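You operate a simulated robot arm through the tools that you are given. There is no shell and no other tool. Be economical: measure what you need, move in short steps, check, and stop when the job is done.

You are at the controls of a simulated robot arm. One attempt, no reset.

JOB
Grease the end of the vise slide, close the tin and wind the jaws shut.
Fine: grease from the tin by the brush, brush back in its cup; leave the swivel locked as it is. A coat counts when it lies all over at full strength: go over it till it gets no stronger.

It is judged by the outcome, as a careful person would: the job done as asked, and still so three seconds after it is handed in. It fails if anything else is knocked over, pushed out of place, dropped, spilled or broken.

ROBOT AND FRAMES
A 5-joint arm with a two-finger parallel gripper, fixed in place. Base frame: the origin is at the foot of the arm, x ahead of it, y to its left, z up; the work surface is at about z = 0. Lengths are in cm, angles in rad, forces in N, time in s.
With the tool pointing down near the work surface it reaches from about 26 to 60 cm from the base axis. Its first joint turns from -1.152 to 1.152 rad. The tool tilts only in the upright plane through the base axis and itself; it spins freely about its own axis. Payload 1.57 kg.
The tool frame sits at the grasp point between the pads (the TCP): z along the fingers, y along the line on which they close. The tips reach 3 cm beyond it. Largest opening 8 cm; finger width 1.7, thickness 1.2; the body of the gripper, 4 by 8.2 cm, starts 8 cm behind the TCP.
Orientation is that of the tool frame in the base frame, as a unit quaternion [x, y, z, w]. With the fingers straight down and closing along the base's y, the tool's x points along the base's -x, its y along +y and its z along -z.

CONTROLS
- The arm moves only by the tool nudge_tool. Its argument "commands" is a list of rows, each an object (a shift or turn left out is 0, a gripper value left out holds the last) with "xyz": the shift along the base's x, y, z in cm, a list of three; "rotation": the turn, a rotation vector about the base's x, y, z in rad, a list of three; "fingers": the opening in per cent of the stroke, from 0 (shut) to 100 (fully open). In form: [{"xyz": [tx, ty, tz], "rotation": [rx, ry, rz], "fingers": fingers}, ...]. A call has 1 to 20 rows; each row shifts and turns the commanded pose from where the row before left it. A row lasts 0.2 s, in which the tool goes at most 5 cm and 0.15 rad; a call with a longer step from one row to the next is refused whole, and so is a gripper value outside its range. Where a pose cannot be reached the arm comes as near as it can. A force on the tool above 40 N (or 10 N above the force at the start of the call, whichever is more), or a blocked arm, ends the call early, and 0.2 s more pass. Each finger travels about 15.3 cm/s and halts on what it meets, pressing with about 35 N; the grip force reading is that of the motor and also rises with nothing between the fingers. The clock runs only during rows and for 0.2 s after the last one: add rows that do not move to give the fingers time. The reply holds the time, the measured pose of the TCP, the force on the tool along the base axes, the opening and the grip force, in the units named above and with some noise, with the torque about the TCP (base axes, N m) and any sound that the robot's microphone picked up.
- Cameras (640 x 400 px; columns grow to the right, rows downward): "scene" is fixed at [0.88, 38.04, 51.48]; the picture's right is [-0.95, -0.32, 0.00], its down [-0.21, 0.64, -0.74] and it looks along [0.24, -0.70, -0.67] (base axes); focal length 214 px, centre (320, 200). "wrist" rides on the gripper at [7.2, -0.7, -12.2] in the tool frame; the picture's right is [0.09, 1.00, 0.00], its down [-0.84, 0.08, -0.54] and it looks along [-0.54, 0.05, 0.84] (tool axes); focal length 238 px, centre (320, 200). There is no depth. A picture from a camera that has moved, and an enlarged one, comes with that camera's place and axes in the base frame and with its lens.
- camera(camera): a new picture of that camera. The clock stands still meanwhile.
- zoom(camera, box): a new picture of the part [left, top, right, bottom] of that camera's present view, enlarged. The clock stands still meanwhile.
- sign_off(): hands the job in; it is judged then, once.

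Work in short steps. Places have to be worked out from the pictures, the camera data and where the tool is seen: move nearer, look again, correct. Check each grasp and each placing, and mend what went wrong. You have 120 turns and 64 pictures in all, those below and enlarged ones among them. Open the gripper and draw the arm clear of the work before you hand the job in, unless the task says otherwise; then end with one line.

The tools are called after "Request:" as a command line: name --argument value ..., lists and objects as JSON in quotes. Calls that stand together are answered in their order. nudge_tool: Moves the arm, as the interface text tells. Its arguments: {"type":"object","properties":{"commands":{"type":"array","items":{"type":"object","properties":{"xyz":{"type":"array","items":{"type":"number"}},"rotation":{"type":"array","items":{"type":"number"}},"fingers":{"type":"number"}}}}},"required":["commands"]} The other tools are called the same way: camera (camera) takes a picture; zoom (camera, box) takes an enlarged picture of a part of a camera's view; sign_off () hands the job in.

At the start:

```text
t: 0.0
tcp_pos: [31.66, 16.63, 37.78]
ee_rot: [0.001, 1.0, 0.0, 0.0]
contact_force: [1.2, -0.1, 0.3]
wrist_torque: [0.02, 0.01, 0.02]
width: 8.02
gripper_force: 0.0
```

scene: 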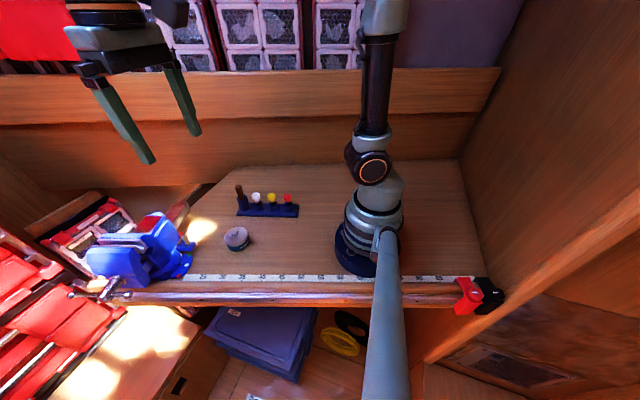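
wrist: 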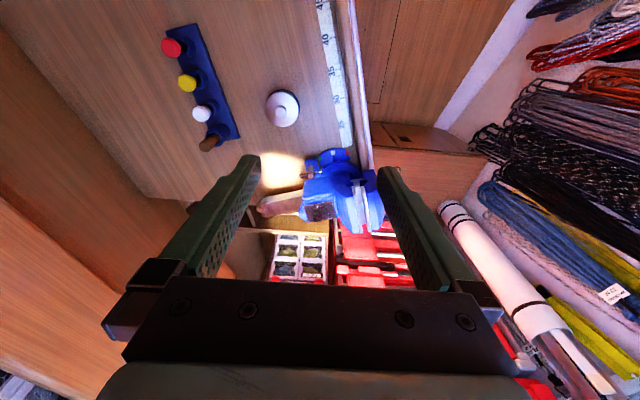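

The pictures show a vise, a tin, and a rack with a brush and coloured bits. I zoom in on each of them before moving.

Request:
zoom --camera "scene" --box '[60, 190, 220, 310]'

Request:
zoom --camera "scene" --box '[210, 170, 320, 260]'

Request:
zoom --camera "wrist" --box '[140, 20, 400, 240]'

```text
3.33 times, centred on (140, 250) of scene
camera zoom: at [0.88, 38.04, 51.48], right [-0.95, -0.32, 0.0], down [-0.21, 0.64, -0.74], along [0.24, -0.7, -0.67], focal length 715 px, centre (920, 33)
```

zoom: 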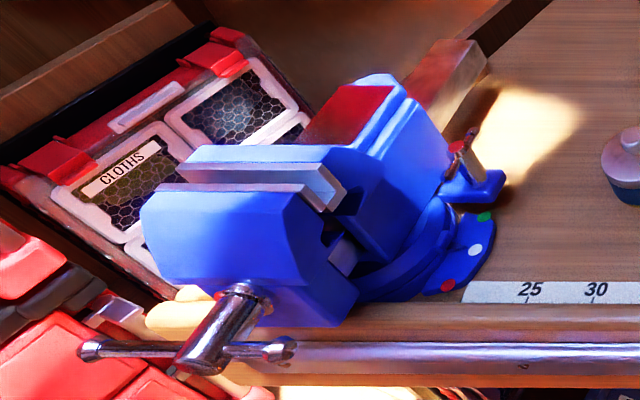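

```text
4.44 times, centred on (265, 215) of scene
camera zoom: at [0.88, 38.04, 51.48], right [-0.95, -0.32, 0.0], down [-0.21, 0.64, -0.74], along [0.24, -0.7, -0.67], focal length 953 px, centre (564, 133)
```

zoom: 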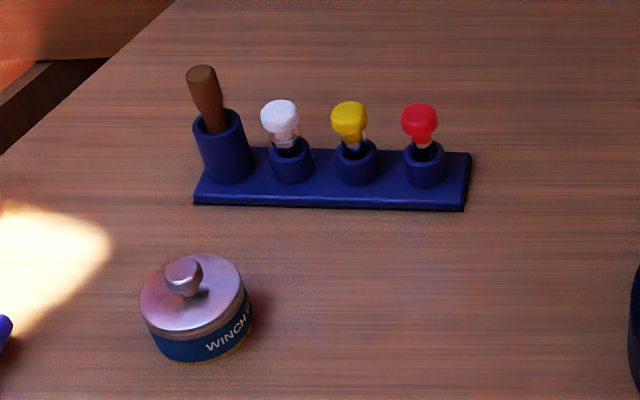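

```text
1.82 times, centred on (270, 130) of wrist
camera zoom: at [24.41, 15.89, 49.97], right [-0.09, 1.0, 0.0], down [0.84, 0.08, 0.54], along [0.54, 0.05, -0.84], focal length 433 px, centre (411, 327)
```

zoom: 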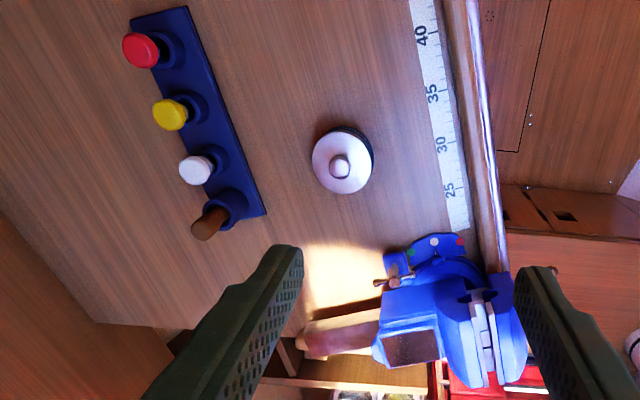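

The tin reads "WINCH G…" and sits near (35,10). The brush top is near (39.7,-1.3,12), and the vise is around (47,24). I move the wrist camera closer to the vise to study it.

Request:
nudge_tool --commands '[{"xyz": [0, 2, -3]}, {"xyz": [0, 2, -3]}, {"xyz": [0, 2, -3]}, {"xyz": [-1, 1, -1]}]'

Request:
camera --camera "wrist"

```text
t: 1.0
tcp_pos: [30.48, 23.51, 27.99]
ee_rot: [0.0, 1.0, 0.001, 0.0]
contact_force: [-0.2, 0.4, -0.2]
wrist_torque: [-0.01, -0.01, 0.04]
width: 7.99
gripper_force: 0.0
```

```text
58 pictures are left
camera wrist: at [23.38, 22.87, 39.98], right [-0.09, 1.0, 0.0], down [0.84, 0.08, 0.54], along [0.54, 0.05, -0.84], focal length 238 px, centre (320, 200)
```

wrist: 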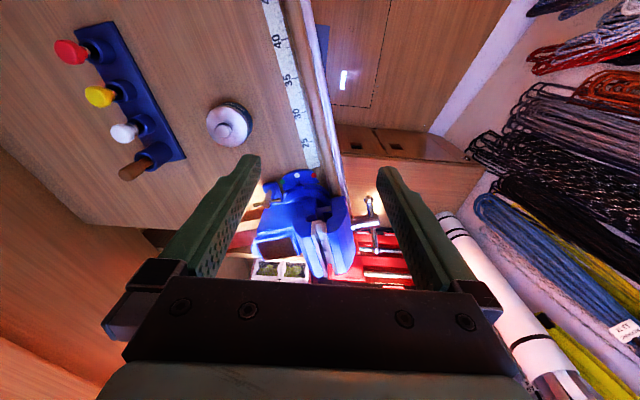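

The vise is visible between the fingers, so I zoom in on it.

Request:
zoom --camera "wrist" --box '[235, 160, 405, 285]'

```text
3.20 times, centred on (320, 222) of wrist
camera zoom: at [23.38, 22.87, 39.98], right [-0.09, 1.0, 0.0], down [0.84, 0.08, 0.54], along [0.54, 0.05, -0.84], focal length 763 px, centre (320, 128)
```

zoom: 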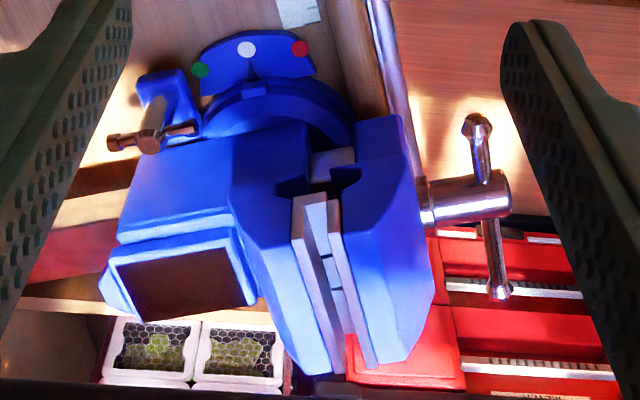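

I can see the jaws, the screw with its T-bar, and the swivel lock, but not the slide. I turn the tool radial and tilt it to look at the vise from lower down.

Request:
nudge_tool --commands '[{"xyz": [0, -3, -2], "rotation": [0, 0, 0.15]}, {"xyz": [0, -3, -2], "rotation": [0, 0, 0.15]}, {"xyz": [-1, -3, -2], "rotation": [0, 0, 0.15]}, {"xyz": [-1, 0, -2], "rotation": [0.0652, -0.135, 0]}, {"xyz": [0, 0, -1], "rotation": [0.0652, -0.135, 0]}, {"xyz": [0, 0, 0], "rotation": [0.0652, -0.135, 0]}, {"rotation": [0.0652, -0.135, 0]}]'

Request:
camera --camera "wrist"

```text
t: 2.6
tcp_pos: [31.57, 15.99, 20.41]
ee_rot: [-0.215, 0.931, 0.071, 0.287]
contact_force: [-0.2, 0.6, -0.4]
wrist_torque: [-0.01, -0.01, 0.0]
width: 8.02
gripper_force: 0.0
out of reach, approached as far as the arm can: row 6, 7
```

```text
56 pictures are left
camera wrist: at [20.34, 9.68, 26.27], right [-0.51, 0.86, -0.04], down [0.32, 0.23, 0.92], along [0.8, 0.45, -0.39], focal length 238 px, centre (320, 200)
```

wrist: 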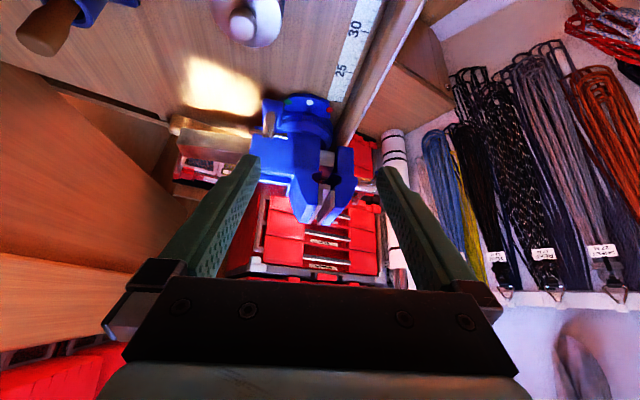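

Request:
zoom --camera "wrist" --box '[245, 85, 385, 235]'

```text
2.67 times, centred on (315, 160) of wrist
camera zoom: at [20.34, 9.68, 26.27], right [-0.51, 0.86, -0.04], down [0.32, 0.23, 0.92], along [0.8, 0.45, -0.39], focal length 636 px, centre (333, 307)
```

zoom: 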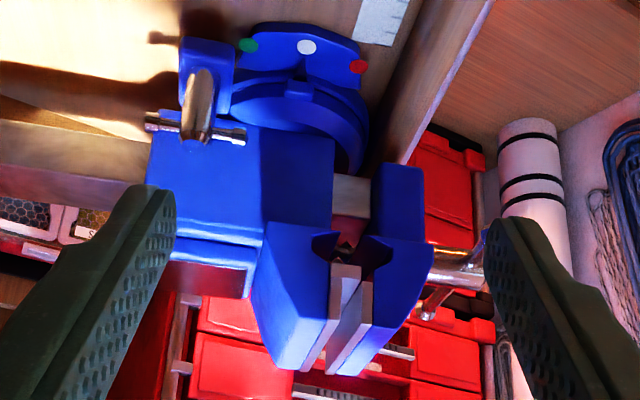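

The slide is the grey bar showing between the jaws. I also want to see the rear (-y) side of the vise, so I spin the tool to make the camera look along +y.

Request:
nudge_tool --commands '[{"xyz": [2, -1, 0], "rotation": [-0.0652, 0.135, 0]}, {"xyz": [2, -1, 0], "rotation": [-0.0652, 0.135, 0]}, {"xyz": [2, -1, 0], "rotation": [-0.0652, 0.135, 0]}, {"xyz": [2, -1, 0], "rotation": [-0.0652, 0.135, 0]}, {"xyz": [2, -1, 0], "rotation": [0, 0, 0.15]}, {"xyz": [2, -1, 0], "rotation": [0, 0, 0.15]}, {"xyz": [2, -1, 0], "rotation": [0, 0, 0.15]}, {"xyz": [0, -1, 0], "rotation": [0, 0, 0.15]}, {"xyz": [0, 0, 0], "rotation": [0, 0, 0.15]}, {"xyz": [0, 0, 0], "rotation": [0, 0, 0.15]}, {"xyz": [0, 0, 0], "rotation": [0, 0, 0.15]}, {"xyz": [0, 0, 0], "rotation": [0, 0, 0.07]}]'

Request:
camera --camera "wrist"

```text
t: 5.2
tcp_pos: [45.62, 7.88, 20.43]
ee_rot: [0.707, -0.707, 0.0, 0.0]
contact_force: [-1.1, 0.9, 0.1]
wrist_torque: [-0.03, 0.0, 0.01]
width: 7.99
gripper_force: 0.1
```

```text
54 pictures are left
camera wrist: at [46.21, 0.75, 32.48], right [-1.0, -0.09, 0.0], down [-0.08, 0.84, 0.54], along [-0.05, 0.54, -0.84], focal length 238 px, centre (320, 200)
```

wrist: 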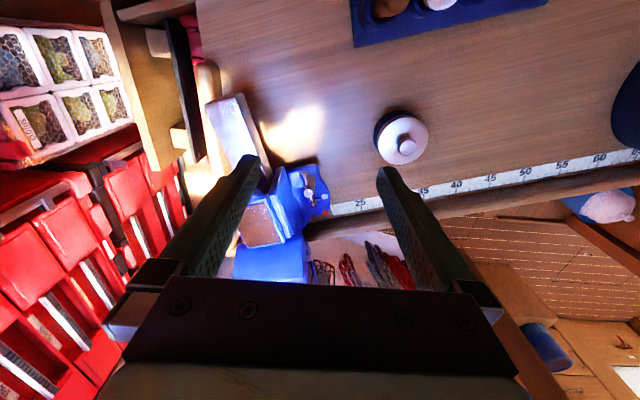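

Request:
zoom --camera "wrist" --box '[200, 140, 360, 290]'

```text
2.67 times, centred on (280, 215) of wrist
camera zoom: at [46.21, 0.75, 32.48], right [-1.0, -0.09, 0.0], down [-0.08, 0.84, 0.54], along [-0.05, 0.54, -0.84], focal length 636 px, centre (427, 160)
```

zoom: 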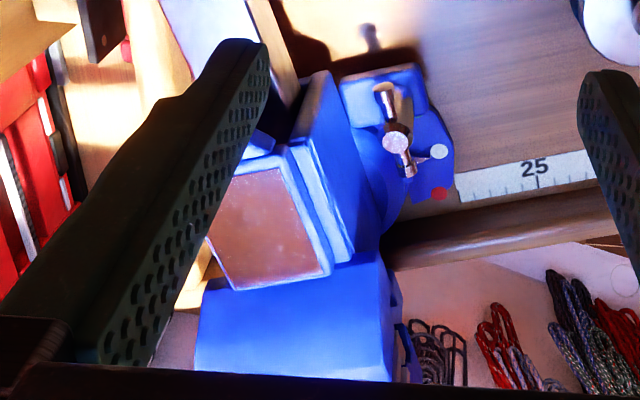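

Something sticks out at the rear below the anvil. I go lower and further out to see it.

Request:
nudge_tool --commands '[{"xyz": [2, -1, -2]}, {"xyz": [2, -1, -2]}, {"xyz": [2, -1, -2]}, {"xyz": [0, 0, -2]}]'

Request:
zoom --camera "wrist" --box '[220, 120, 420, 290]'

```text
t: 6.2
tcp_pos: [51.61, 5.1, 12.19]
ee_rot: [-0.707, 0.707, 0.0, 0.0]
contact_force: [-0.1, -0.5, 0.2]
wrist_torque: [0.03, 0.0, -0.02]
width: 8.01
gripper_force: 0.0
```

```text
2.35 times, centred on (320, 205) of wrist
camera zoom: at [52.25, -2.14, 24.34], right [-1.0, -0.09, 0.0], down [-0.08, 0.84, 0.54], along [-0.05, 0.54, -0.84], focal length 561 px, centre (320, 188)
```

zoom: 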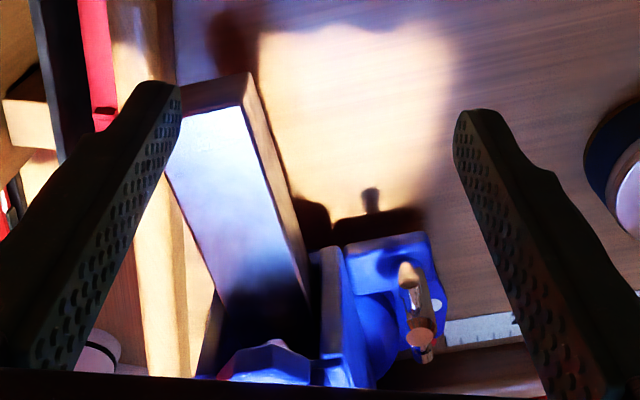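

The bar leaving the rear of the vise looks like the slide itself. I back off in -y and look again to see its whole end.

Request:
nudge_tool --commands '[{"xyz": [0, -3, 0]}, {"xyz": [1, -3, 0]}, {"xyz": [1, -2, 1]}]'

Request:
camera --camera "wrist"

Request:
zoom --camera "scene" --box '[130, 180, 230, 270]'

```text
t: 7.0
tcp_pos: [53.57, -2.93, 13.36]
ee_rot: [-0.706, 0.708, 0.0, 0.0]
contact_force: [-0.1, -0.7, -0.9]
wrist_torque: [0.01, 0.04, -0.02]
width: 8.02
gripper_force: 0.1
```

```text
51 pictures are left
camera wrist: at [54.24, -10.18, 25.44], right [-1.0, -0.09, 0.0], down [-0.08, 0.84, 0.54], along [-0.05, 0.54, -0.84], focal length 238 px, centre (320, 200)
```

wrist: 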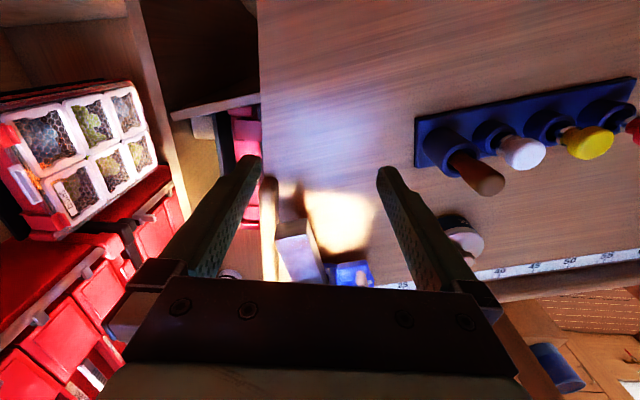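

```text
4.44 times, centred on (180, 225) of scene
camera zoom: at [0.88, 38.04, 51.48], right [-0.95, -0.32, 0.0], down [-0.21, 0.64, -0.74], along [0.24, -0.7, -0.67], focal length 953 px, centre (942, 89)
```

zoom: 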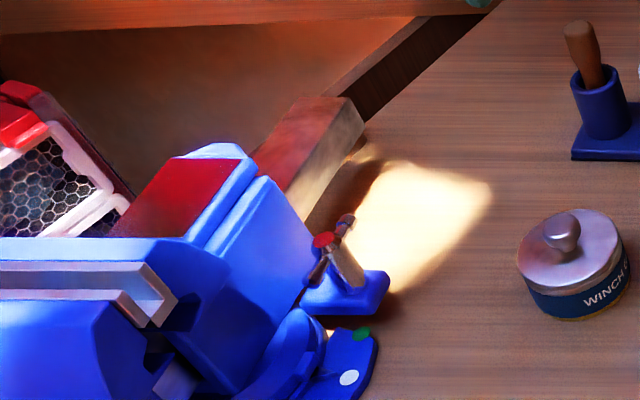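

Confirmed: a rectangular slide bar comes out of the rear of the vise, with its end near (55,6) and its top at z≈8. I zoom for exact corners, and on the rack, where the brush is.

Request:
zoom --camera "wrist" --box '[250, 190, 390, 290]'

Request:
zoom --camera "wrist" --box '[400, 70, 640, 220]'

```text
4.00 times, centred on (320, 240) of wrist
camera zoom: at [54.24, -10.18, 25.44], right [-1.0, -0.09, 0.0], down [-0.08, 0.84, 0.54], along [-0.05, 0.54, -0.84], focal length 953 px, centre (320, 40)
```

zoom: 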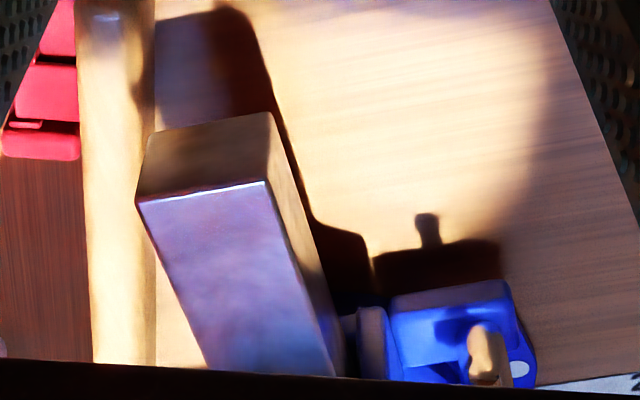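

```text
2.67 times, centred on (520, 145) of wrist
camera zoom: at [54.24, -10.18, 25.44], right [-1.0, -0.09, 0.0], down [-0.08, 0.84, 0.54], along [-0.05, 0.54, -0.84], focal length 636 px, centre (-213, 347)
```

zoom: 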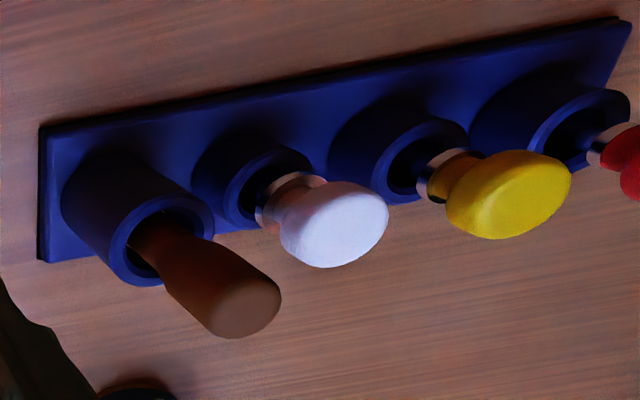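

Slide end: top corners (54.15,5.1) and (57.2,6.1) at z≈8.1, the axis turned about 0.32 rad from y. Brush handle top is about (41.3,-3,10), its cup about (42.2,-3.6). I rise, spin back, and hover over the brush.

Request:
nudge_tool --commands '[{"xyz": [0, 0, 3.5]}, {"xyz": [0, 0, 3.5]}, {"xyz": [-1.2, 0, 0], "rotation": [0, 0, -0.1427]}, {"xyz": [-1.2, 0, 0], "rotation": [0, 0, -0.1427]}, {"xyz": [-1.2, 0, 0], "rotation": [0, 0, -0.1427]}, {"xyz": [-1.2, 0, 0], "rotation": [0, 0, -0.1427]}, {"xyz": [-1.2, 0, 0], "rotation": [0, 0, -0.1427]}, {"xyz": [-1.2, 0, 0], "rotation": [0, 0, -0.1427]}, {"xyz": [-1.2, 0, 0], "rotation": [0, 0, -0.1427]}, {"xyz": [-1.2, 0, 0], "rotation": [0, 0, -0.1427]}, {"xyz": [-1.2, 0, 0], "rotation": [0, 0, -0.1427]}, {"xyz": [-1.2, 0, 0], "rotation": [0, 0, -0.1427]}, {"xyz": [0, 0, 0], "rotation": [0, 0, -0.1427]}]'

Request:
camera --camera "wrist"

Request:
camera --camera "scene"

```text
t: 9.8
tcp_pos: [41.51, -2.79, 20.41]
ee_rot: [0.003, 1.0, 0.0, 0.001]
contact_force: [0.2, 0.0, 0.0]
wrist_torque: [0.0, 0.01, 0.02]
width: 7.98
gripper_force: 0.0
```

```text
47 pictures are left
camera wrist: at [34.31, -3.55, 32.48], right [-0.09, 1.0, 0.0], down [0.84, 0.07, 0.54], along [0.54, 0.05, -0.84], focal length 238 px, centre (320, 200)
```

wrist: 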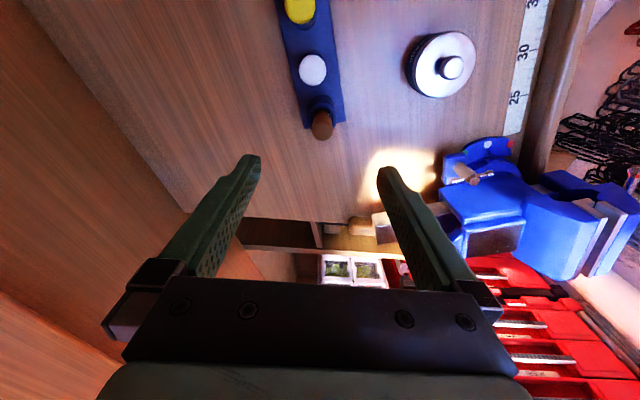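

```text
46 pictures are left
```

scene: 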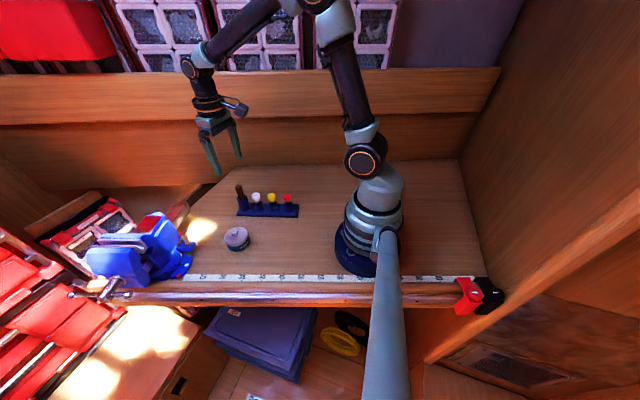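

The brush top appears at (323,125), giving about (40.3,-2.65) if its top is at z≈10.5. I shift over it, come down to z=14.5 and check the depth.

Request:
nudge_tool --commands '[{"xyz": [-1.1, 0.1, -2]}, {"xyz": [0, 0, -2]}, {"xyz": [0, 0, -1.9]}, {}]'

Request:
zoom --camera "wrist" --box '[220, 60, 420, 220]'

Request:
zoom --camera "scene" --box '[180, 120, 310, 230]'

```text
t: 10.8
tcp_pos: [40.42, -2.87, 14.5]
ee_rot: [0.002, 1.0, 0.0, 0.0]
contact_force: [0.0, -0.2, -0.5]
wrist_torque: [0.03, 0.0, -0.02]
width: 8.01
gripper_force: 0.0
```

```text
2.50 times, centred on (320, 140) of wrist
camera zoom: at [33.21, -3.48, 26.61], right [-0.09, 1.0, 0.0], down [0.84, 0.08, 0.54], along [0.54, 0.05, -0.84], focal length 596 px, centre (320, 350)
```

zoom: 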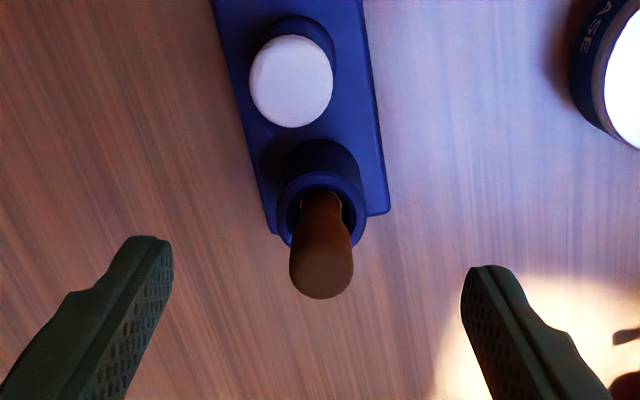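

```text
3.64 times, centred on (245, 175) of scene
camera zoom: at [0.88, 38.04, 51.48], right [-0.95, -0.32, 0.0], down [-0.21, 0.64, -0.74], along [0.24, -0.7, -0.67], focal length 780 px, centre (593, 291)
```

zoom: 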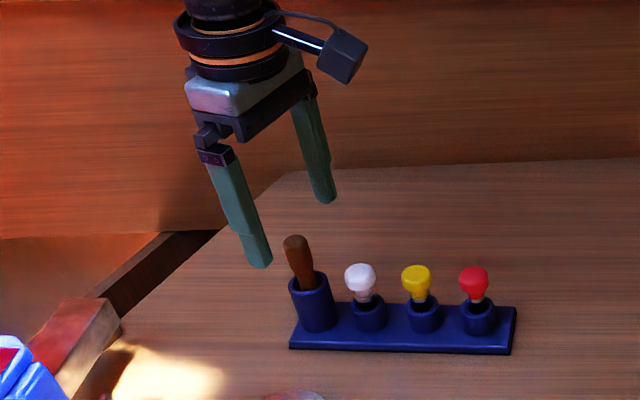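

Handle and cup both sit at about (40.2,-2.75), with the cup rim near z 6 and the handle top near 11–12. I lower to TCP z=9.8 and close gently.

Request:
nudge_tool --commands '[{"xyz": [-0.2, 0.1, -2]}, {"xyz": [0, 0, -2]}, {"xyz": [0, 0, -0.7]}, {"fingers": 40}, {"fingers": 0}, {}, {}]'

Request:
zoom --camera "scene" --box '[180, 120, 310, 230]'

```text
t: 12.4
tcp_pos: [40.17, -2.67, 9.68]
ee_rot: [0.0, 1.0, -0.001, -0.001]
contact_force: [-0.8, 0.5, 0.3]
wrist_torque: [-0.01, 0.03, 0.0]
width: 1.85
gripper_force: 32.3
```

```text
3.64 times, centred on (245, 175) of scene
camera zoom: at [0.88, 38.04, 51.48], right [-0.95, -0.32, 0.0], down [-0.21, 0.64, -0.74], along [0.24, -0.7, -0.67], focal length 780 px, centre (593, 291)
```

zoom: 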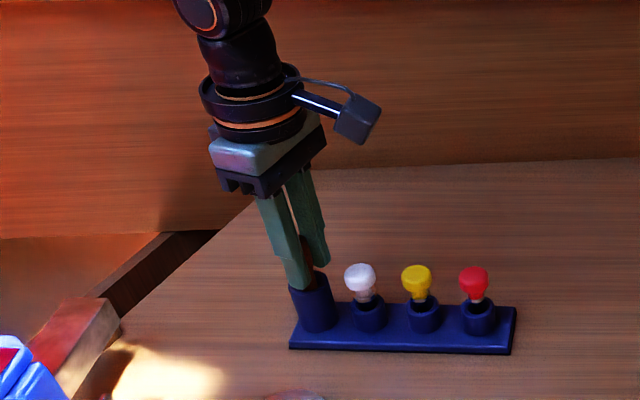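

The grip reads 1.85 cm, so I have the handle, but the lid must come off first. I release the brush, rise, and go over the tin at about (35,10).

Request:
nudge_tool --commands '[{"fingers": 60}, {"fingers": 60}, {"xyz": [0, 0, 3]}, {"xyz": [0, 0, 4]}, {"xyz": [-2, 4, 0], "fingers": 60}, {"xyz": [-2, 4, 0]}, {"xyz": [-1.2, 4.7, 0]}, {}]'

Request:
camera --camera "wrist"

```text
t: 14.2
tcp_pos: [35.17, 9.96, 16.77]
ee_rot: [0.001, 1.0, 0.0, 0.0]
contact_force: [-1.4, -0.2, -0.2]
wrist_torque: [0.0, 0.0, 0.05]
width: 4.79
gripper_force: 0.2
```

```text
42 pictures are left
camera wrist: at [27.92, 9.26, 28.9], right [-0.09, 1.0, 0.0], down [0.84, 0.08, 0.54], along [0.54, 0.05, -0.84], focal length 238 px, centre (320, 200)
```

wrist: 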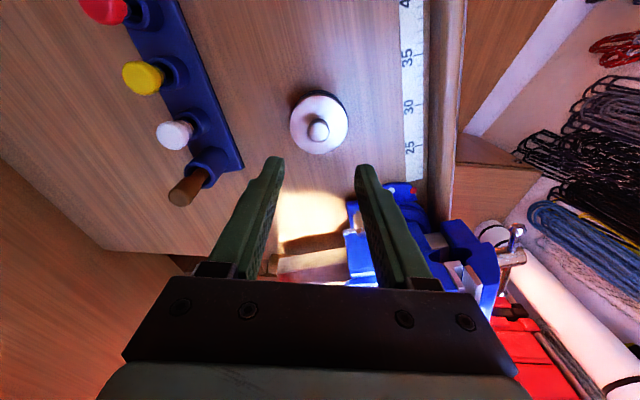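

The knob is at about (34.8,9.7). I lower to TCP z=9.5 and check the knob height with both cameras.

Request:
nudge_tool --commands '[{"xyz": [-0.3, -0.2, -2.5]}, {"xyz": [0, 0, -2.5]}, {"xyz": [0, 0, -2.2]}, {}]'

Request:
zoom --camera "wrist" --box '[240, 100, 400, 220]'

Request:
zoom --camera "scene" --box '[190, 190, 280, 260]'

```text
t: 15.2
tcp_pos: [34.67, 9.82, 9.45]
ee_rot: [0.0, 1.0, 0.001, 0.001]
contact_force: [-0.2, -0.3, -0.8]
wrist_torque: [0.02, -0.01, 0.05]
width: 4.77
gripper_force: 0.1
```

```text
3.33 times, centred on (320, 160) of wrist
camera zoom: at [27.56, 9.15, 21.52], right [-0.09, 1.0, 0.0], down [0.84, 0.08, 0.54], along [0.54, 0.05, -0.84], focal length 794 px, centre (320, 333)
```

zoom: 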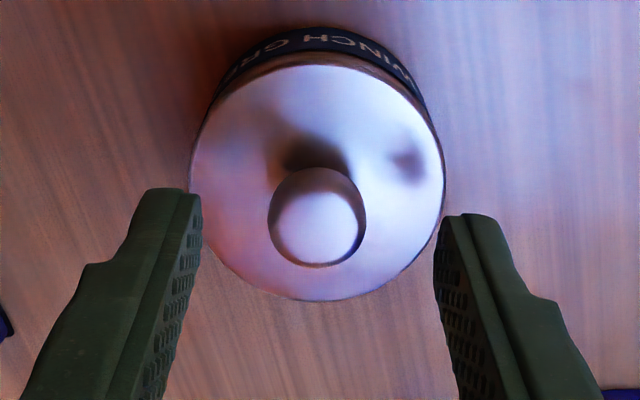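

```text
5.71 times, centred on (235, 225) of scene
camera zoom: at [0.88, 38.04, 51.48], right [-0.95, -0.32, 0.0], down [-0.21, 0.64, -0.74], along [0.24, -0.7, -0.67], focal length 1226 px, centre (806, 57)
```

zoom: 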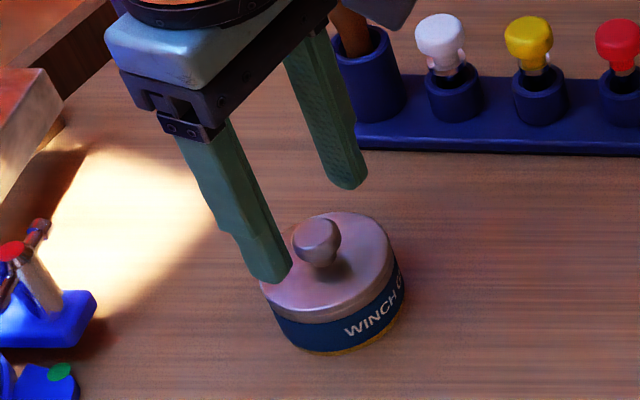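

The tin centre comes out at about (34.4,9.75), with the knob up to z≈6.8 and the lid near 4.5. I centre over it and lower to tips at about 5.3.

Request:
nudge_tool --commands '[{"xyz": [-0.25, -0.1, -0.4]}, {"xyz": [0, 0, -0.4]}, {"xyz": [0, 0, -0.3]}, {}]'

Request:
zoom --camera "scene" --box '[210, 205, 270, 255]'

```text
t: 16.2
tcp_pos: [34.47, 9.7, 8.32]
ee_rot: [0.001, 1.0, 0.0, 0.001]
contact_force: [-0.5, 0.4, 0.0]
wrist_torque: [-0.01, 0.04, -0.02]
width: 4.8
gripper_force: 0.1
```

```text
8.00 times, centred on (240, 230) of scene
camera zoom: at [0.88, 38.04, 51.48], right [-0.95, -0.32, 0.0], down [-0.21, 0.64, -0.74], along [0.24, -0.7, -0.67], focal length 1716 px, centre (960, -40)
```

zoom: 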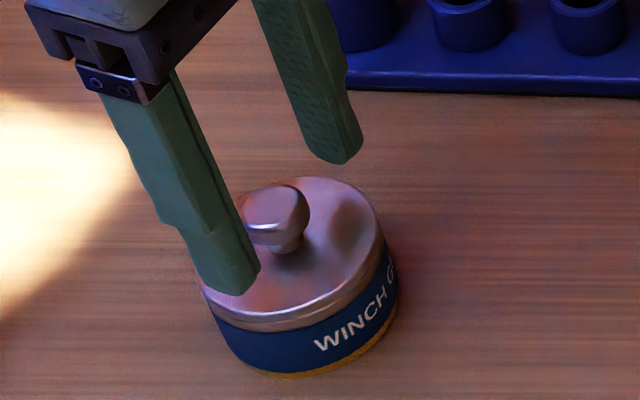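

The near finger reaches alongside the knob head. I close on it and check the width.

Request:
nudge_tool --commands '[{"xyz": [0, 0, -0.3]}, {"fingers": 0}, {}, {}]'

Request:
zoom --camera "scene" --box '[210, 205, 270, 255]'

```text
t: 17.2
tcp_pos: [34.62, 9.68, 8.14]
ee_rot: [0.002, 1.0, 0.0, 0.001]
contact_force: [-0.6, 4.1, 4.0]
wrist_torque: [0.1, -0.02, -0.01]
width: 1.98
gripper_force: 33.4
```

```text
8.00 times, centred on (240, 230) of scene
camera zoom: at [0.88, 38.04, 51.48], right [-0.95, -0.32, 0.0], down [-0.21, 0.64, -0.74], along [0.24, -0.7, -0.67], focal length 1716 px, centre (960, -40)
```

zoom: 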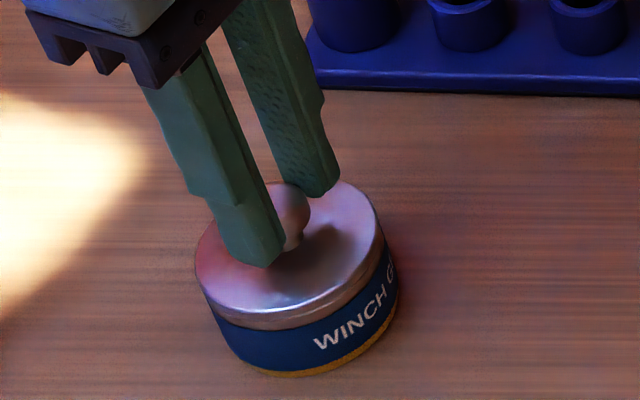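

The knob is gripped at 1.98 cm. I lift slowly and watch the force, in case the lid is a screw or press fit.

Request:
nudge_tool --commands '[{"xyz": [0, 0, 0.3]}, {"xyz": [0, 0, 0.3]}, {"xyz": [0, 0, 0.4]}, {}]'

Request:
zoom --camera "scene" --box '[210, 205, 270, 255]'

```text
t: 18.2
tcp_pos: [34.53, 9.82, 9.16]
ee_rot: [0.002, 1.0, 0.0, 0.001]
contact_force: [-1.2, -0.2, -0.8]
wrist_torque: [0.01, -0.01, 0.01]
width: 1.98
gripper_force: 33.8
heard: snap
```

```text
8.00 times, centred on (240, 230) of scene
camera zoom: at [0.88, 38.04, 51.48], right [-0.95, -0.32, 0.0], down [-0.21, 0.64, -0.74], along [0.24, -0.7, -0.67], focal length 1716 px, centre (960, -40)
```

zoom: 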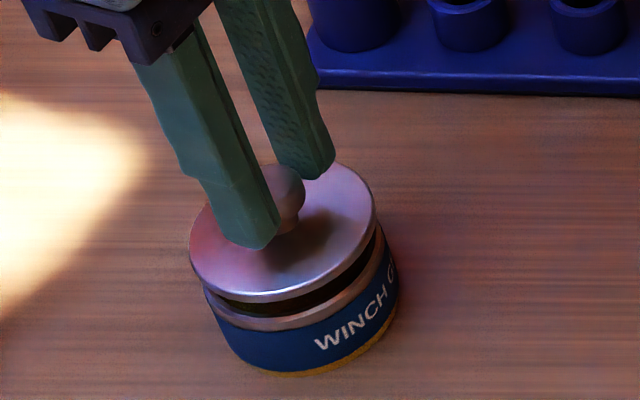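

The lid snapped off cleanly. I carry it to free bench near (29.5,2).

Request:
nudge_tool --commands '[{"xyz": [0, 0, 3]}, {"xyz": [0, 0, 2]}, {"xyz": [-2, -3, 0]}, {"xyz": [-2, -3, 0]}, {"xyz": [-1, -1.8, 0]}, {"xyz": [0, 0, -3]}, {"xyz": [0, 0, -3]}, {"xyz": [0, 0, -1]}, {}]'

Request:
zoom --camera "scene" --box '[210, 180, 330, 270]'

```text
t: 20.2
tcp_pos: [29.59, 1.9, 7.06]
ee_rot: [0.001, 1.0, 0.0, 0.0]
contact_force: [-0.1, 0.1, -0.3]
wrist_torque: [-0.01, -0.02, 0.02]
width: 2.0
gripper_force: 34.0
```

```text
4.44 times, centred on (270, 225) of scene
camera zoom: at [0.88, 38.04, 51.48], right [-0.95, -0.32, 0.0], down [-0.21, 0.64, -0.74], along [0.24, -0.7, -0.67], focal length 953 px, centre (542, 89)
```

zoom: 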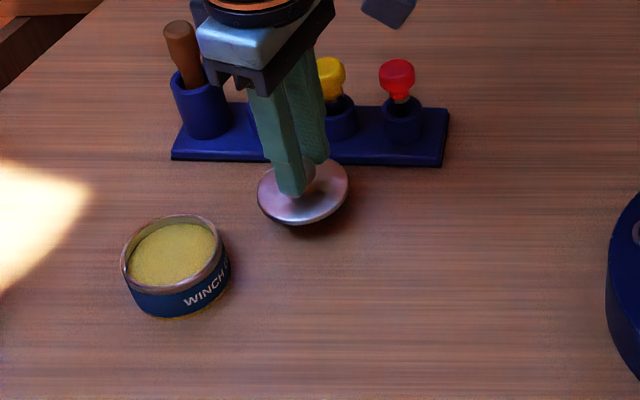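

The tin is open and the grease is visible. I lower the lid in small steps until it touches.

Request:
nudge_tool --commands '[{"xyz": [0, 0, -1]}, {"xyz": [0, 0, -0.5]}, {"xyz": [0, 0, -0.3]}, {}]'

Request:
nudge_tool --commands '[{"xyz": [0, 0, -0.3]}, {"xyz": [0, 0, -0.3]}, {}]'

```text
t: 21.2
tcp_pos: [29.54, 1.8, 5.42]
ee_rot: [0.001, 1.0, 0.001, 0.001]
contact_force: [0.7, 0.2, 0.1]
wrist_torque: [0.0, -0.01, 0.0]
width: 1.96
gripper_force: 33.0
```

```text
t: 22.0
tcp_pos: [29.67, 2.05, 4.84]
ee_rot: [0.0, 1.0, 0.0, 0.002]
contact_force: [-3.0, 2.2, 35.3]
wrist_torque: [0.04, -0.12, 0.04]
width: 1.99
gripper_force: 33.5
```

The lid has touched down at TCP z≈4.85. I ease up slightly, open, and rise.

Request:
nudge_tool --commands '[{"xyz": [0, 0, 0.2]}, {"fingers": 30}, {"fingers": 50}, {}, {"xyz": [0, 0, 2]}, {"xyz": [0, 0, 4]}, {"xyz": [0, 0, 4]}, {}]'

Request:
camera --camera "wrist"

```text
t: 23.8
tcp_pos: [29.53, 1.78, 15.0]
ee_rot: [0.001, 1.0, -0.001, 0.001]
contact_force: [1.2, 0.5, 1.2]
wrist_torque: [0.02, 0.03, 0.04]
width: 3.99
gripper_force: 0.2
```

```text
35 pictures are left
camera wrist: at [22.31, 1.25, 27.19], right [-0.09, 1.0, 0.0], down [0.84, 0.08, 0.54], along [0.54, 0.05, -0.84], focal length 238 px, centre (320, 200)
```

wrist: 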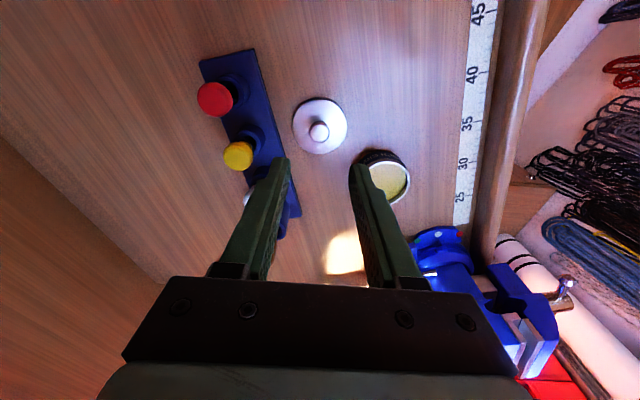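

The lid lies flat at (29.5,1.85). Now I take the brush at (40.2,-2.7) as before and lift it out.

Request:
nudge_tool --commands '[{"xyz": [2, -1, 2], "fingers": 60}, {"xyz": [4, -1.7, 0]}, {"xyz": [4.65, -1.8, 0]}, {"xyz": [0, 0, -3]}, {"xyz": [0, 0, -3]}, {"xyz": [0, 0, -1.3]}, {}, {"fingers": 0}, {}, {}]'

Request:
nudge_tool --commands '[{"xyz": [0, 0, 1]}, {"xyz": [0, 0, 2]}, {"xyz": [0, 0, 3]}, {"xyz": [0, 0, 3]}, {"xyz": [0, 0, 1]}, {}]'

Request:
zoom --camera "scene" --box '[180, 100, 310, 230]'

```text
t: 26.0
tcp_pos: [40.28, -2.57, 9.66]
ee_rot: [0.001, 1.0, 0.001, 0.0]
contact_force: [-0.2, -0.3, 0.3]
wrist_torque: [0.0, -0.02, 0.02]
width: 1.83
gripper_force: 33.1
```

```text
t: 27.4
tcp_pos: [40.2, -2.67, 19.77]
ee_rot: [0.001, 1.0, 0.0, 0.0]
contact_force: [-0.2, -0.9, 0.0]
wrist_torque: [-0.01, 0.0, -0.03]
width: 1.82
gripper_force: 33.0
```

```text
3.08 times, centred on (245, 165) of scene
camera zoom: at [0.88, 38.04, 51.48], right [-0.95, -0.32, 0.0], down [-0.21, 0.64, -0.74], along [0.24, -0.7, -0.67], focal length 660 px, centre (551, 308)
```

zoom: 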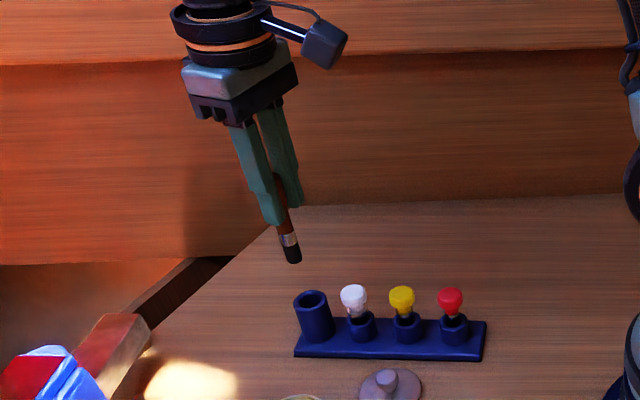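

The brush is in hand with its tip about 7.5 cm below the TCP. I check its alignment from the wrist.

Request:
zoom --camera "wrist" --box '[240, 80, 400, 220]'

```text
2.86 times, centred on (320, 150) of wrist
camera zoom: at [33.02, -3.27, 31.82], right [-0.09, 1.0, 0.0], down [0.84, 0.08, 0.54], along [0.54, 0.05, -0.84], focal length 681 px, centre (320, 343)
```

zoom: 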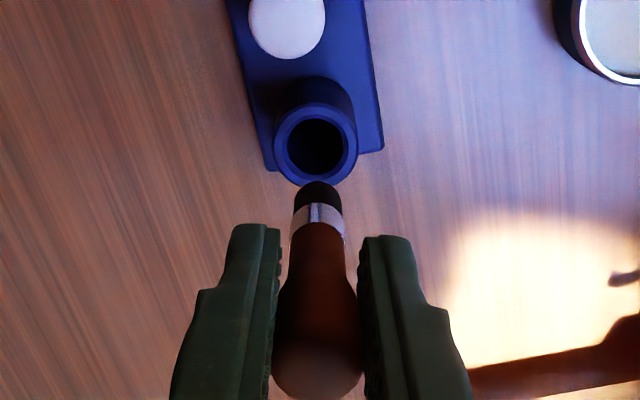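

The brush hangs straight, its tip about 8 cm below the TCP. I carry it above the tin at (34.5,9.75) and lower gently, watching the force.

Request:
nudge_tool --commands '[{"xyz": [-1.5, 3.5, 0]}, {"xyz": [-1.5, 3.5, 0]}, {"xyz": [-1.5, 3.2, 0]}, {"xyz": [-1.2, 2.2, 0]}, {"xyz": [0, 0, -3]}, {"xyz": [0, 0, -3]}, {"xyz": [0, 0, -1]}, {}]'

Request:
zoom --camera "scene" --box '[200, 180, 280, 260]'

```text
t: 29.2
tcp_pos: [34.48, 9.82, 12.81]
ee_rot: [0.001, 1.0, 0.0, 0.0]
contact_force: [-0.3, 0.3, -0.3]
wrist_torque: [-0.03, 0.01, -0.01]
width: 1.85
gripper_force: 32.8
```

```text
5.00 times, centred on (240, 220) of scene
camera zoom: at [0.88, 38.04, 51.48], right [-0.95, -0.32, 0.0], down [-0.21, 0.64, -0.74], along [0.24, -0.7, -0.67], focal length 1072 px, centre (720, 100)
```

zoom: 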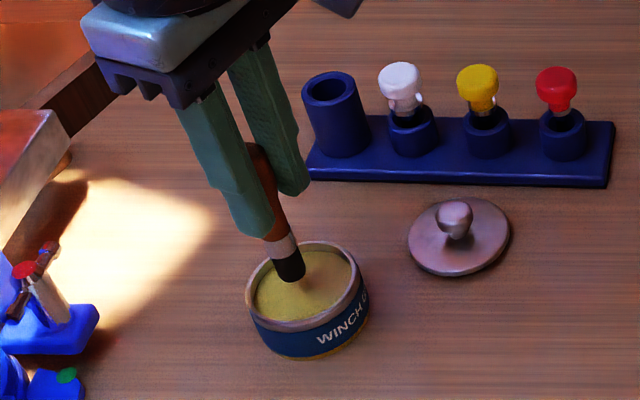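

The brush tip is just above the grease. I dip it about 1.3 cm with a small swirl.

Request:
nudge_tool --commands '[{"xyz": [0, 0, -0.6]}, {"xyz": [0, 0, -0.4]}, {"xyz": [0, 0, -0.3]}, {}]'

Request:
zoom --camera "scene" --box '[210, 195, 270, 255]'

```text
t: 30.2
tcp_pos: [34.41, 9.85, 11.36]
ee_rot: [0.001, 1.0, 0.0, 0.0]
contact_force: [-0.6, -0.1, -0.4]
wrist_torque: [-0.01, 0.0, 0.01]
width: 1.85
gripper_force: 32.5
```

```text
6.67 times, centred on (240, 225) of scene
camera zoom: at [0.88, 38.04, 51.48], right [-0.95, -0.32, 0.0], down [-0.21, 0.64, -0.74], along [0.24, -0.7, -0.67], focal length 1430 px, centre (853, 33)
```

zoom: 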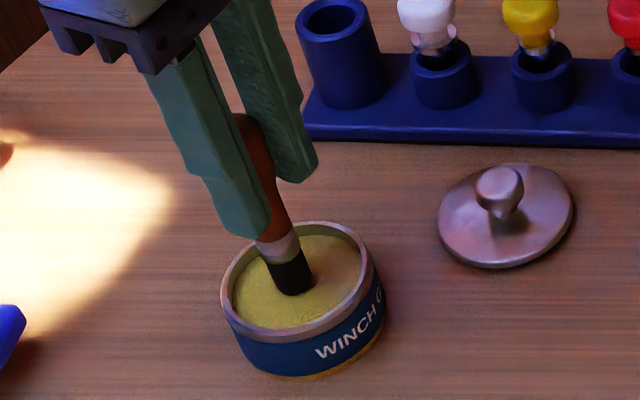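

The bristles are at about the surface and no force shows yet. I go a bit deeper in small steps.

Request:
nudge_tool --commands '[{"xyz": [0, 0, -0.3]}, {"xyz": [0, 0, -0.3]}, {"xyz": [0, 0, -0.3]}, {}, {}]'

Request:
zoom --camera "scene" --box '[210, 195, 270, 255]'

```text
t: 30.8
tcp_pos: [34.6, 9.81, 11.09]
ee_rot: [0.0, 1.0, 0.0, 0.004]
contact_force: [-2.5, -1.5, 7.5]
wrist_torque: [-0.15, 0.16, 0.01]
width: 1.83
gripper_force: 32.8
stopped in row 2: the force on the tool passed its limit at 42 N (the readings are from after the stop); the commanded pose is now the measured one
```

```text
6.67 times, centred on (240, 225) of scene
camera zoom: at [0.87, 38.04, 51.48], right [-0.95, -0.32, 0.0], down [-0.21, 0.64, -0.74], along [0.24, -0.7, -0.67], focal length 1430 px, centre (853, 33)
```

zoom: 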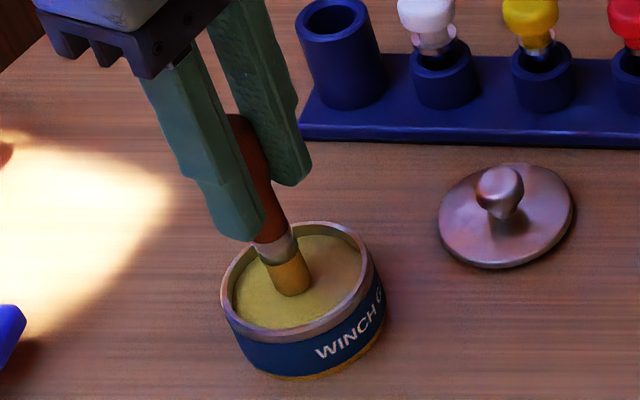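

The bristles turned yellow, so they are loaded; the grease surface contact was at TCP z≈11.1. I lift and carry the brush over the slide end at about (55.2,7), staying well above it.

Request:
nudge_tool --commands '[{"xyz": [0, 0, 3]}, {"xyz": [0, 0, 4]}, {"xyz": [0, 0, 2]}, {"xyz": [4, -0.6, 0]}, {"xyz": [4, -0.6, 0]}, {"xyz": [4, -0.6, 0]}, {"xyz": [4, -0.6, 0]}, {"xyz": [4, -0.4, 0]}, {"xyz": [0.6, 0, -1.5]}, {}]'

Request:
zoom --camera "scene" --box '[120, 130, 250, 250]'

Request:
zoom --camera "wrist" --box '[240, 60, 400, 200]'

```text
t: 33.0
tcp_pos: [55.45, 6.9, 18.59]
ee_rot: [0.001, 1.0, 0.001, 0.005]
contact_force: [-0.1, -0.1, 0.0]
wrist_torque: [0.0, 0.03, 0.01]
width: 1.85
gripper_force: 32.6
```

```text
3.33 times, centred on (185, 190) of scene
camera zoom: at [0.88, 38.04, 51.48], right [-0.95, -0.32, 0.0], down [-0.21, 0.64, -0.74], along [0.24, -0.7, -0.67], focal length 715 px, centre (770, 233)
```

zoom: 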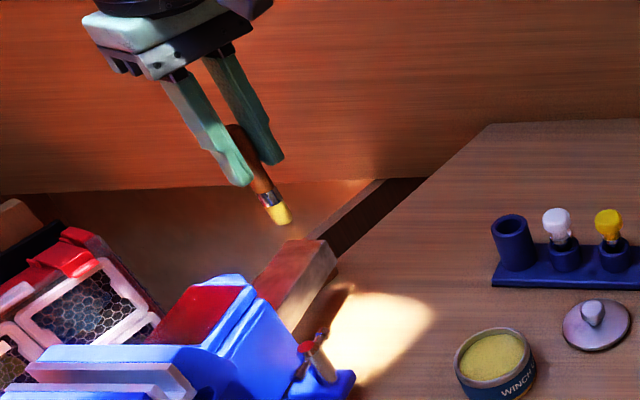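

```text
2.86 times, centred on (320, 130) of wrist
camera zoom: at [48.15, 6.28, 30.62], right [-0.09, 1.0, 0.0], down [0.83, 0.07, 0.55], along [0.55, 0.05, -0.84], focal length 681 px, centre (320, 400)
```

zoom: 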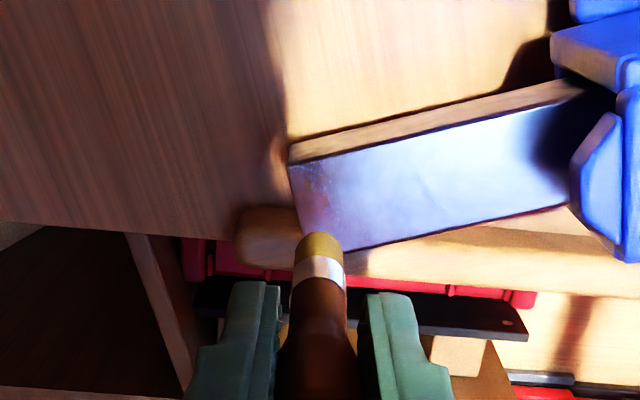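

Good view: the slide end spans roughly (54.0,5.9) to (56.9,6.8), with the axis toward (-0.32,0.95). I move to the middle about 1 cm from the end and lower carefully to contact.

Request:
nudge_tool --commands '[{"xyz": [-0.3, 0.3, -1]}, {"xyz": [0, 0, -0.8]}, {"xyz": [0, 0, -0.2]}, {"xyz": [0, 0, -0.2]}, {}]'

Request:
zoom --camera "wrist" --box '[240, 60, 400, 200]'

```text
t: 34.2
tcp_pos: [55.08, 7.32, 16.25]
ee_rot: [0.001, 1.0, 0.0, 0.004]
contact_force: [-1.7, -0.7, -0.9]
wrist_torque: [0.02, 0.0, 0.0]
width: 1.83
gripper_force: 32.6
```

```text
2.86 times, centred on (320, 130) of wrist
camera zoom: at [47.73, 6.56, 28.41], right [-0.09, 1.0, 0.0], down [0.83, 0.07, 0.55], along [0.55, 0.05, -0.84], focal length 681 px, centre (320, 400)
```

zoom: 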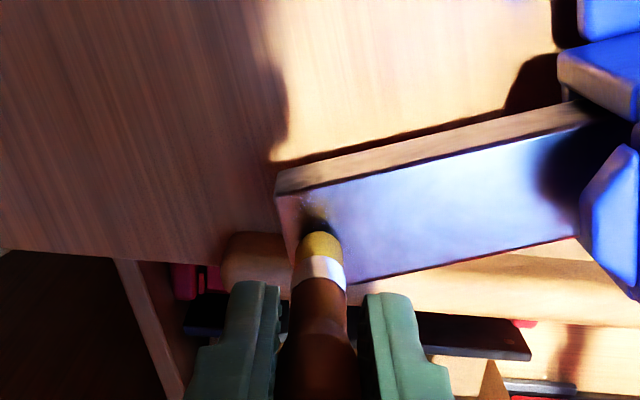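

The tip is nearly on the slide with its shadow adjacent. I step down slowly until contact registers.

Request:
nudge_tool --commands '[{"xyz": [0, 0, -0.1]}, {}, {"xyz": [0, 0, -0.1]}, {}]'

Request:
nudge_tool --commands '[{"xyz": [0, 0, -0.1]}, {}, {"xyz": [0, 0, -0.1]}, {}]'

Request:
nudge_tool --commands '[{"xyz": [0, 0, -0.1]}, {}]'

```text
t: 35.2
tcp_pos: [55.13, 7.29, 16.16]
ee_rot: [0.001, 1.0, 0.001, 0.004]
contact_force: [-0.2, -0.1, -0.6]
wrist_torque: [0.02, -0.01, -0.01]
width: 1.79
gripper_force: 33.1
```

```text
t: 36.2
tcp_pos: [55.06, 7.37, 15.91]
ee_rot: [0.0, 1.0, 0.001, 0.004]
contact_force: [0.4, 0.2, -0.2]
wrist_torque: [-0.02, 0.0, 0.02]
width: 1.84
gripper_force: 32.1
```

```text
t: 36.8
tcp_pos: [54.98, 7.17, 15.77]
ee_rot: [0.0, 1.0, 0.001, 0.005]
contact_force: [0.6, 0.8, 0.1]
wrist_torque: [0.0, -0.05, 0.01]
width: 1.85
gripper_force: 32.7
```

Request:
nudge_tool --commands '[{"xyz": [0, 0, -0.1]}, {}, {"xyz": [0, 0, -0.1]}, {}]'

Request:
zoom --camera "wrist" --box '[260, 70, 380, 170]'

```text
t: 37.8
tcp_pos: [55.15, 7.4, 15.8]
ee_rot: [0.001, 1.0, 0.001, 0.006]
contact_force: [-5.1, 0.0, 17.2]
wrist_torque: [0.01, 0.22, 0.02]
width: 1.83
gripper_force: 32.7
```

```text
4.00 times, centred on (320, 120) of wrist
camera zoom: at [47.75, 6.62, 27.81], right [-0.09, 1.0, 0.0], down [0.83, 0.07, 0.55], along [0.55, 0.05, -0.83], focal length 953 px, centre (320, 520)
```

zoom: 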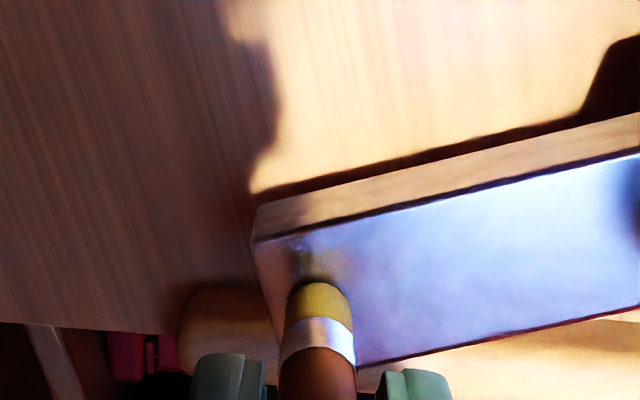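

Contact is made at about 17 N. I make a first cross-stroke over the width and then look at what colours.

Request:
nudge_tool --commands '[{"xyz": [-0.38, -0.13, 0]}, {"xyz": [-0.38, -0.13, 0]}, {"xyz": [-0.28, -0.1, 0]}, {"xyz": [0.38, 0.13, 0]}, {"xyz": [0.38, 0.13, 0]}, {"xyz": [0.38, 0.13, 0]}, {"xyz": [0.38, 0.13, 0]}, {"xyz": [0.38, 0.13, 0]}, {"xyz": [-0.38, -0.13, 0]}, {"xyz": [-0.38, -0.13, 0]}]'

Request:
nudge_tool --commands '[{"xyz": [0, 0, 1]}, {"xyz": [0, 0, 1]}, {"xyz": [1, -2, 1]}, {}]'

Request:
zoom --camera "wrist" --box '[260, 60, 400, 180]'

```text
t: 40.0
tcp_pos: [54.98, 7.46, 15.6]
ee_rot: [0.001, 1.0, 0.001, 0.005]
contact_force: [1.4, 0.2, 1.1]
wrist_torque: [0.0, -0.11, 0.0]
width: 1.84
gripper_force: 32.7
```

```text
t: 41.0
tcp_pos: [56.12, 5.42, 18.64]
ee_rot: [0.001, 1.0, -0.001, 0.004]
contact_force: [-0.2, 0.8, -0.6]
wrist_torque: [0.04, 0.04, 0.01]
width: 1.83
gripper_force: 33.0
```

```text
3.33 times, centred on (330, 120) of wrist
camera zoom: at [48.72, 4.77, 30.83], right [-0.09, 1.0, 0.0], down [0.83, 0.08, 0.55], along [0.55, 0.05, -0.84], focal length 794 px, centre (287, 467)
```

zoom: 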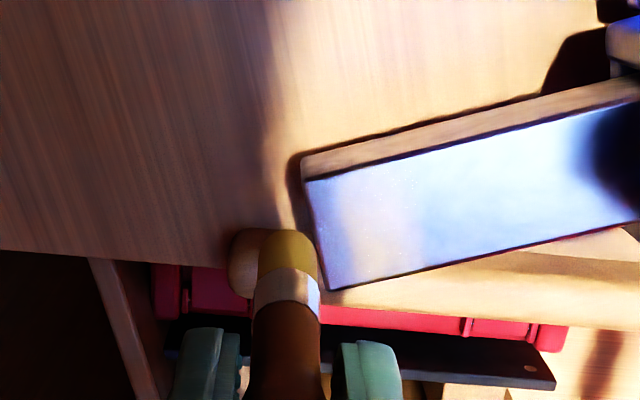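

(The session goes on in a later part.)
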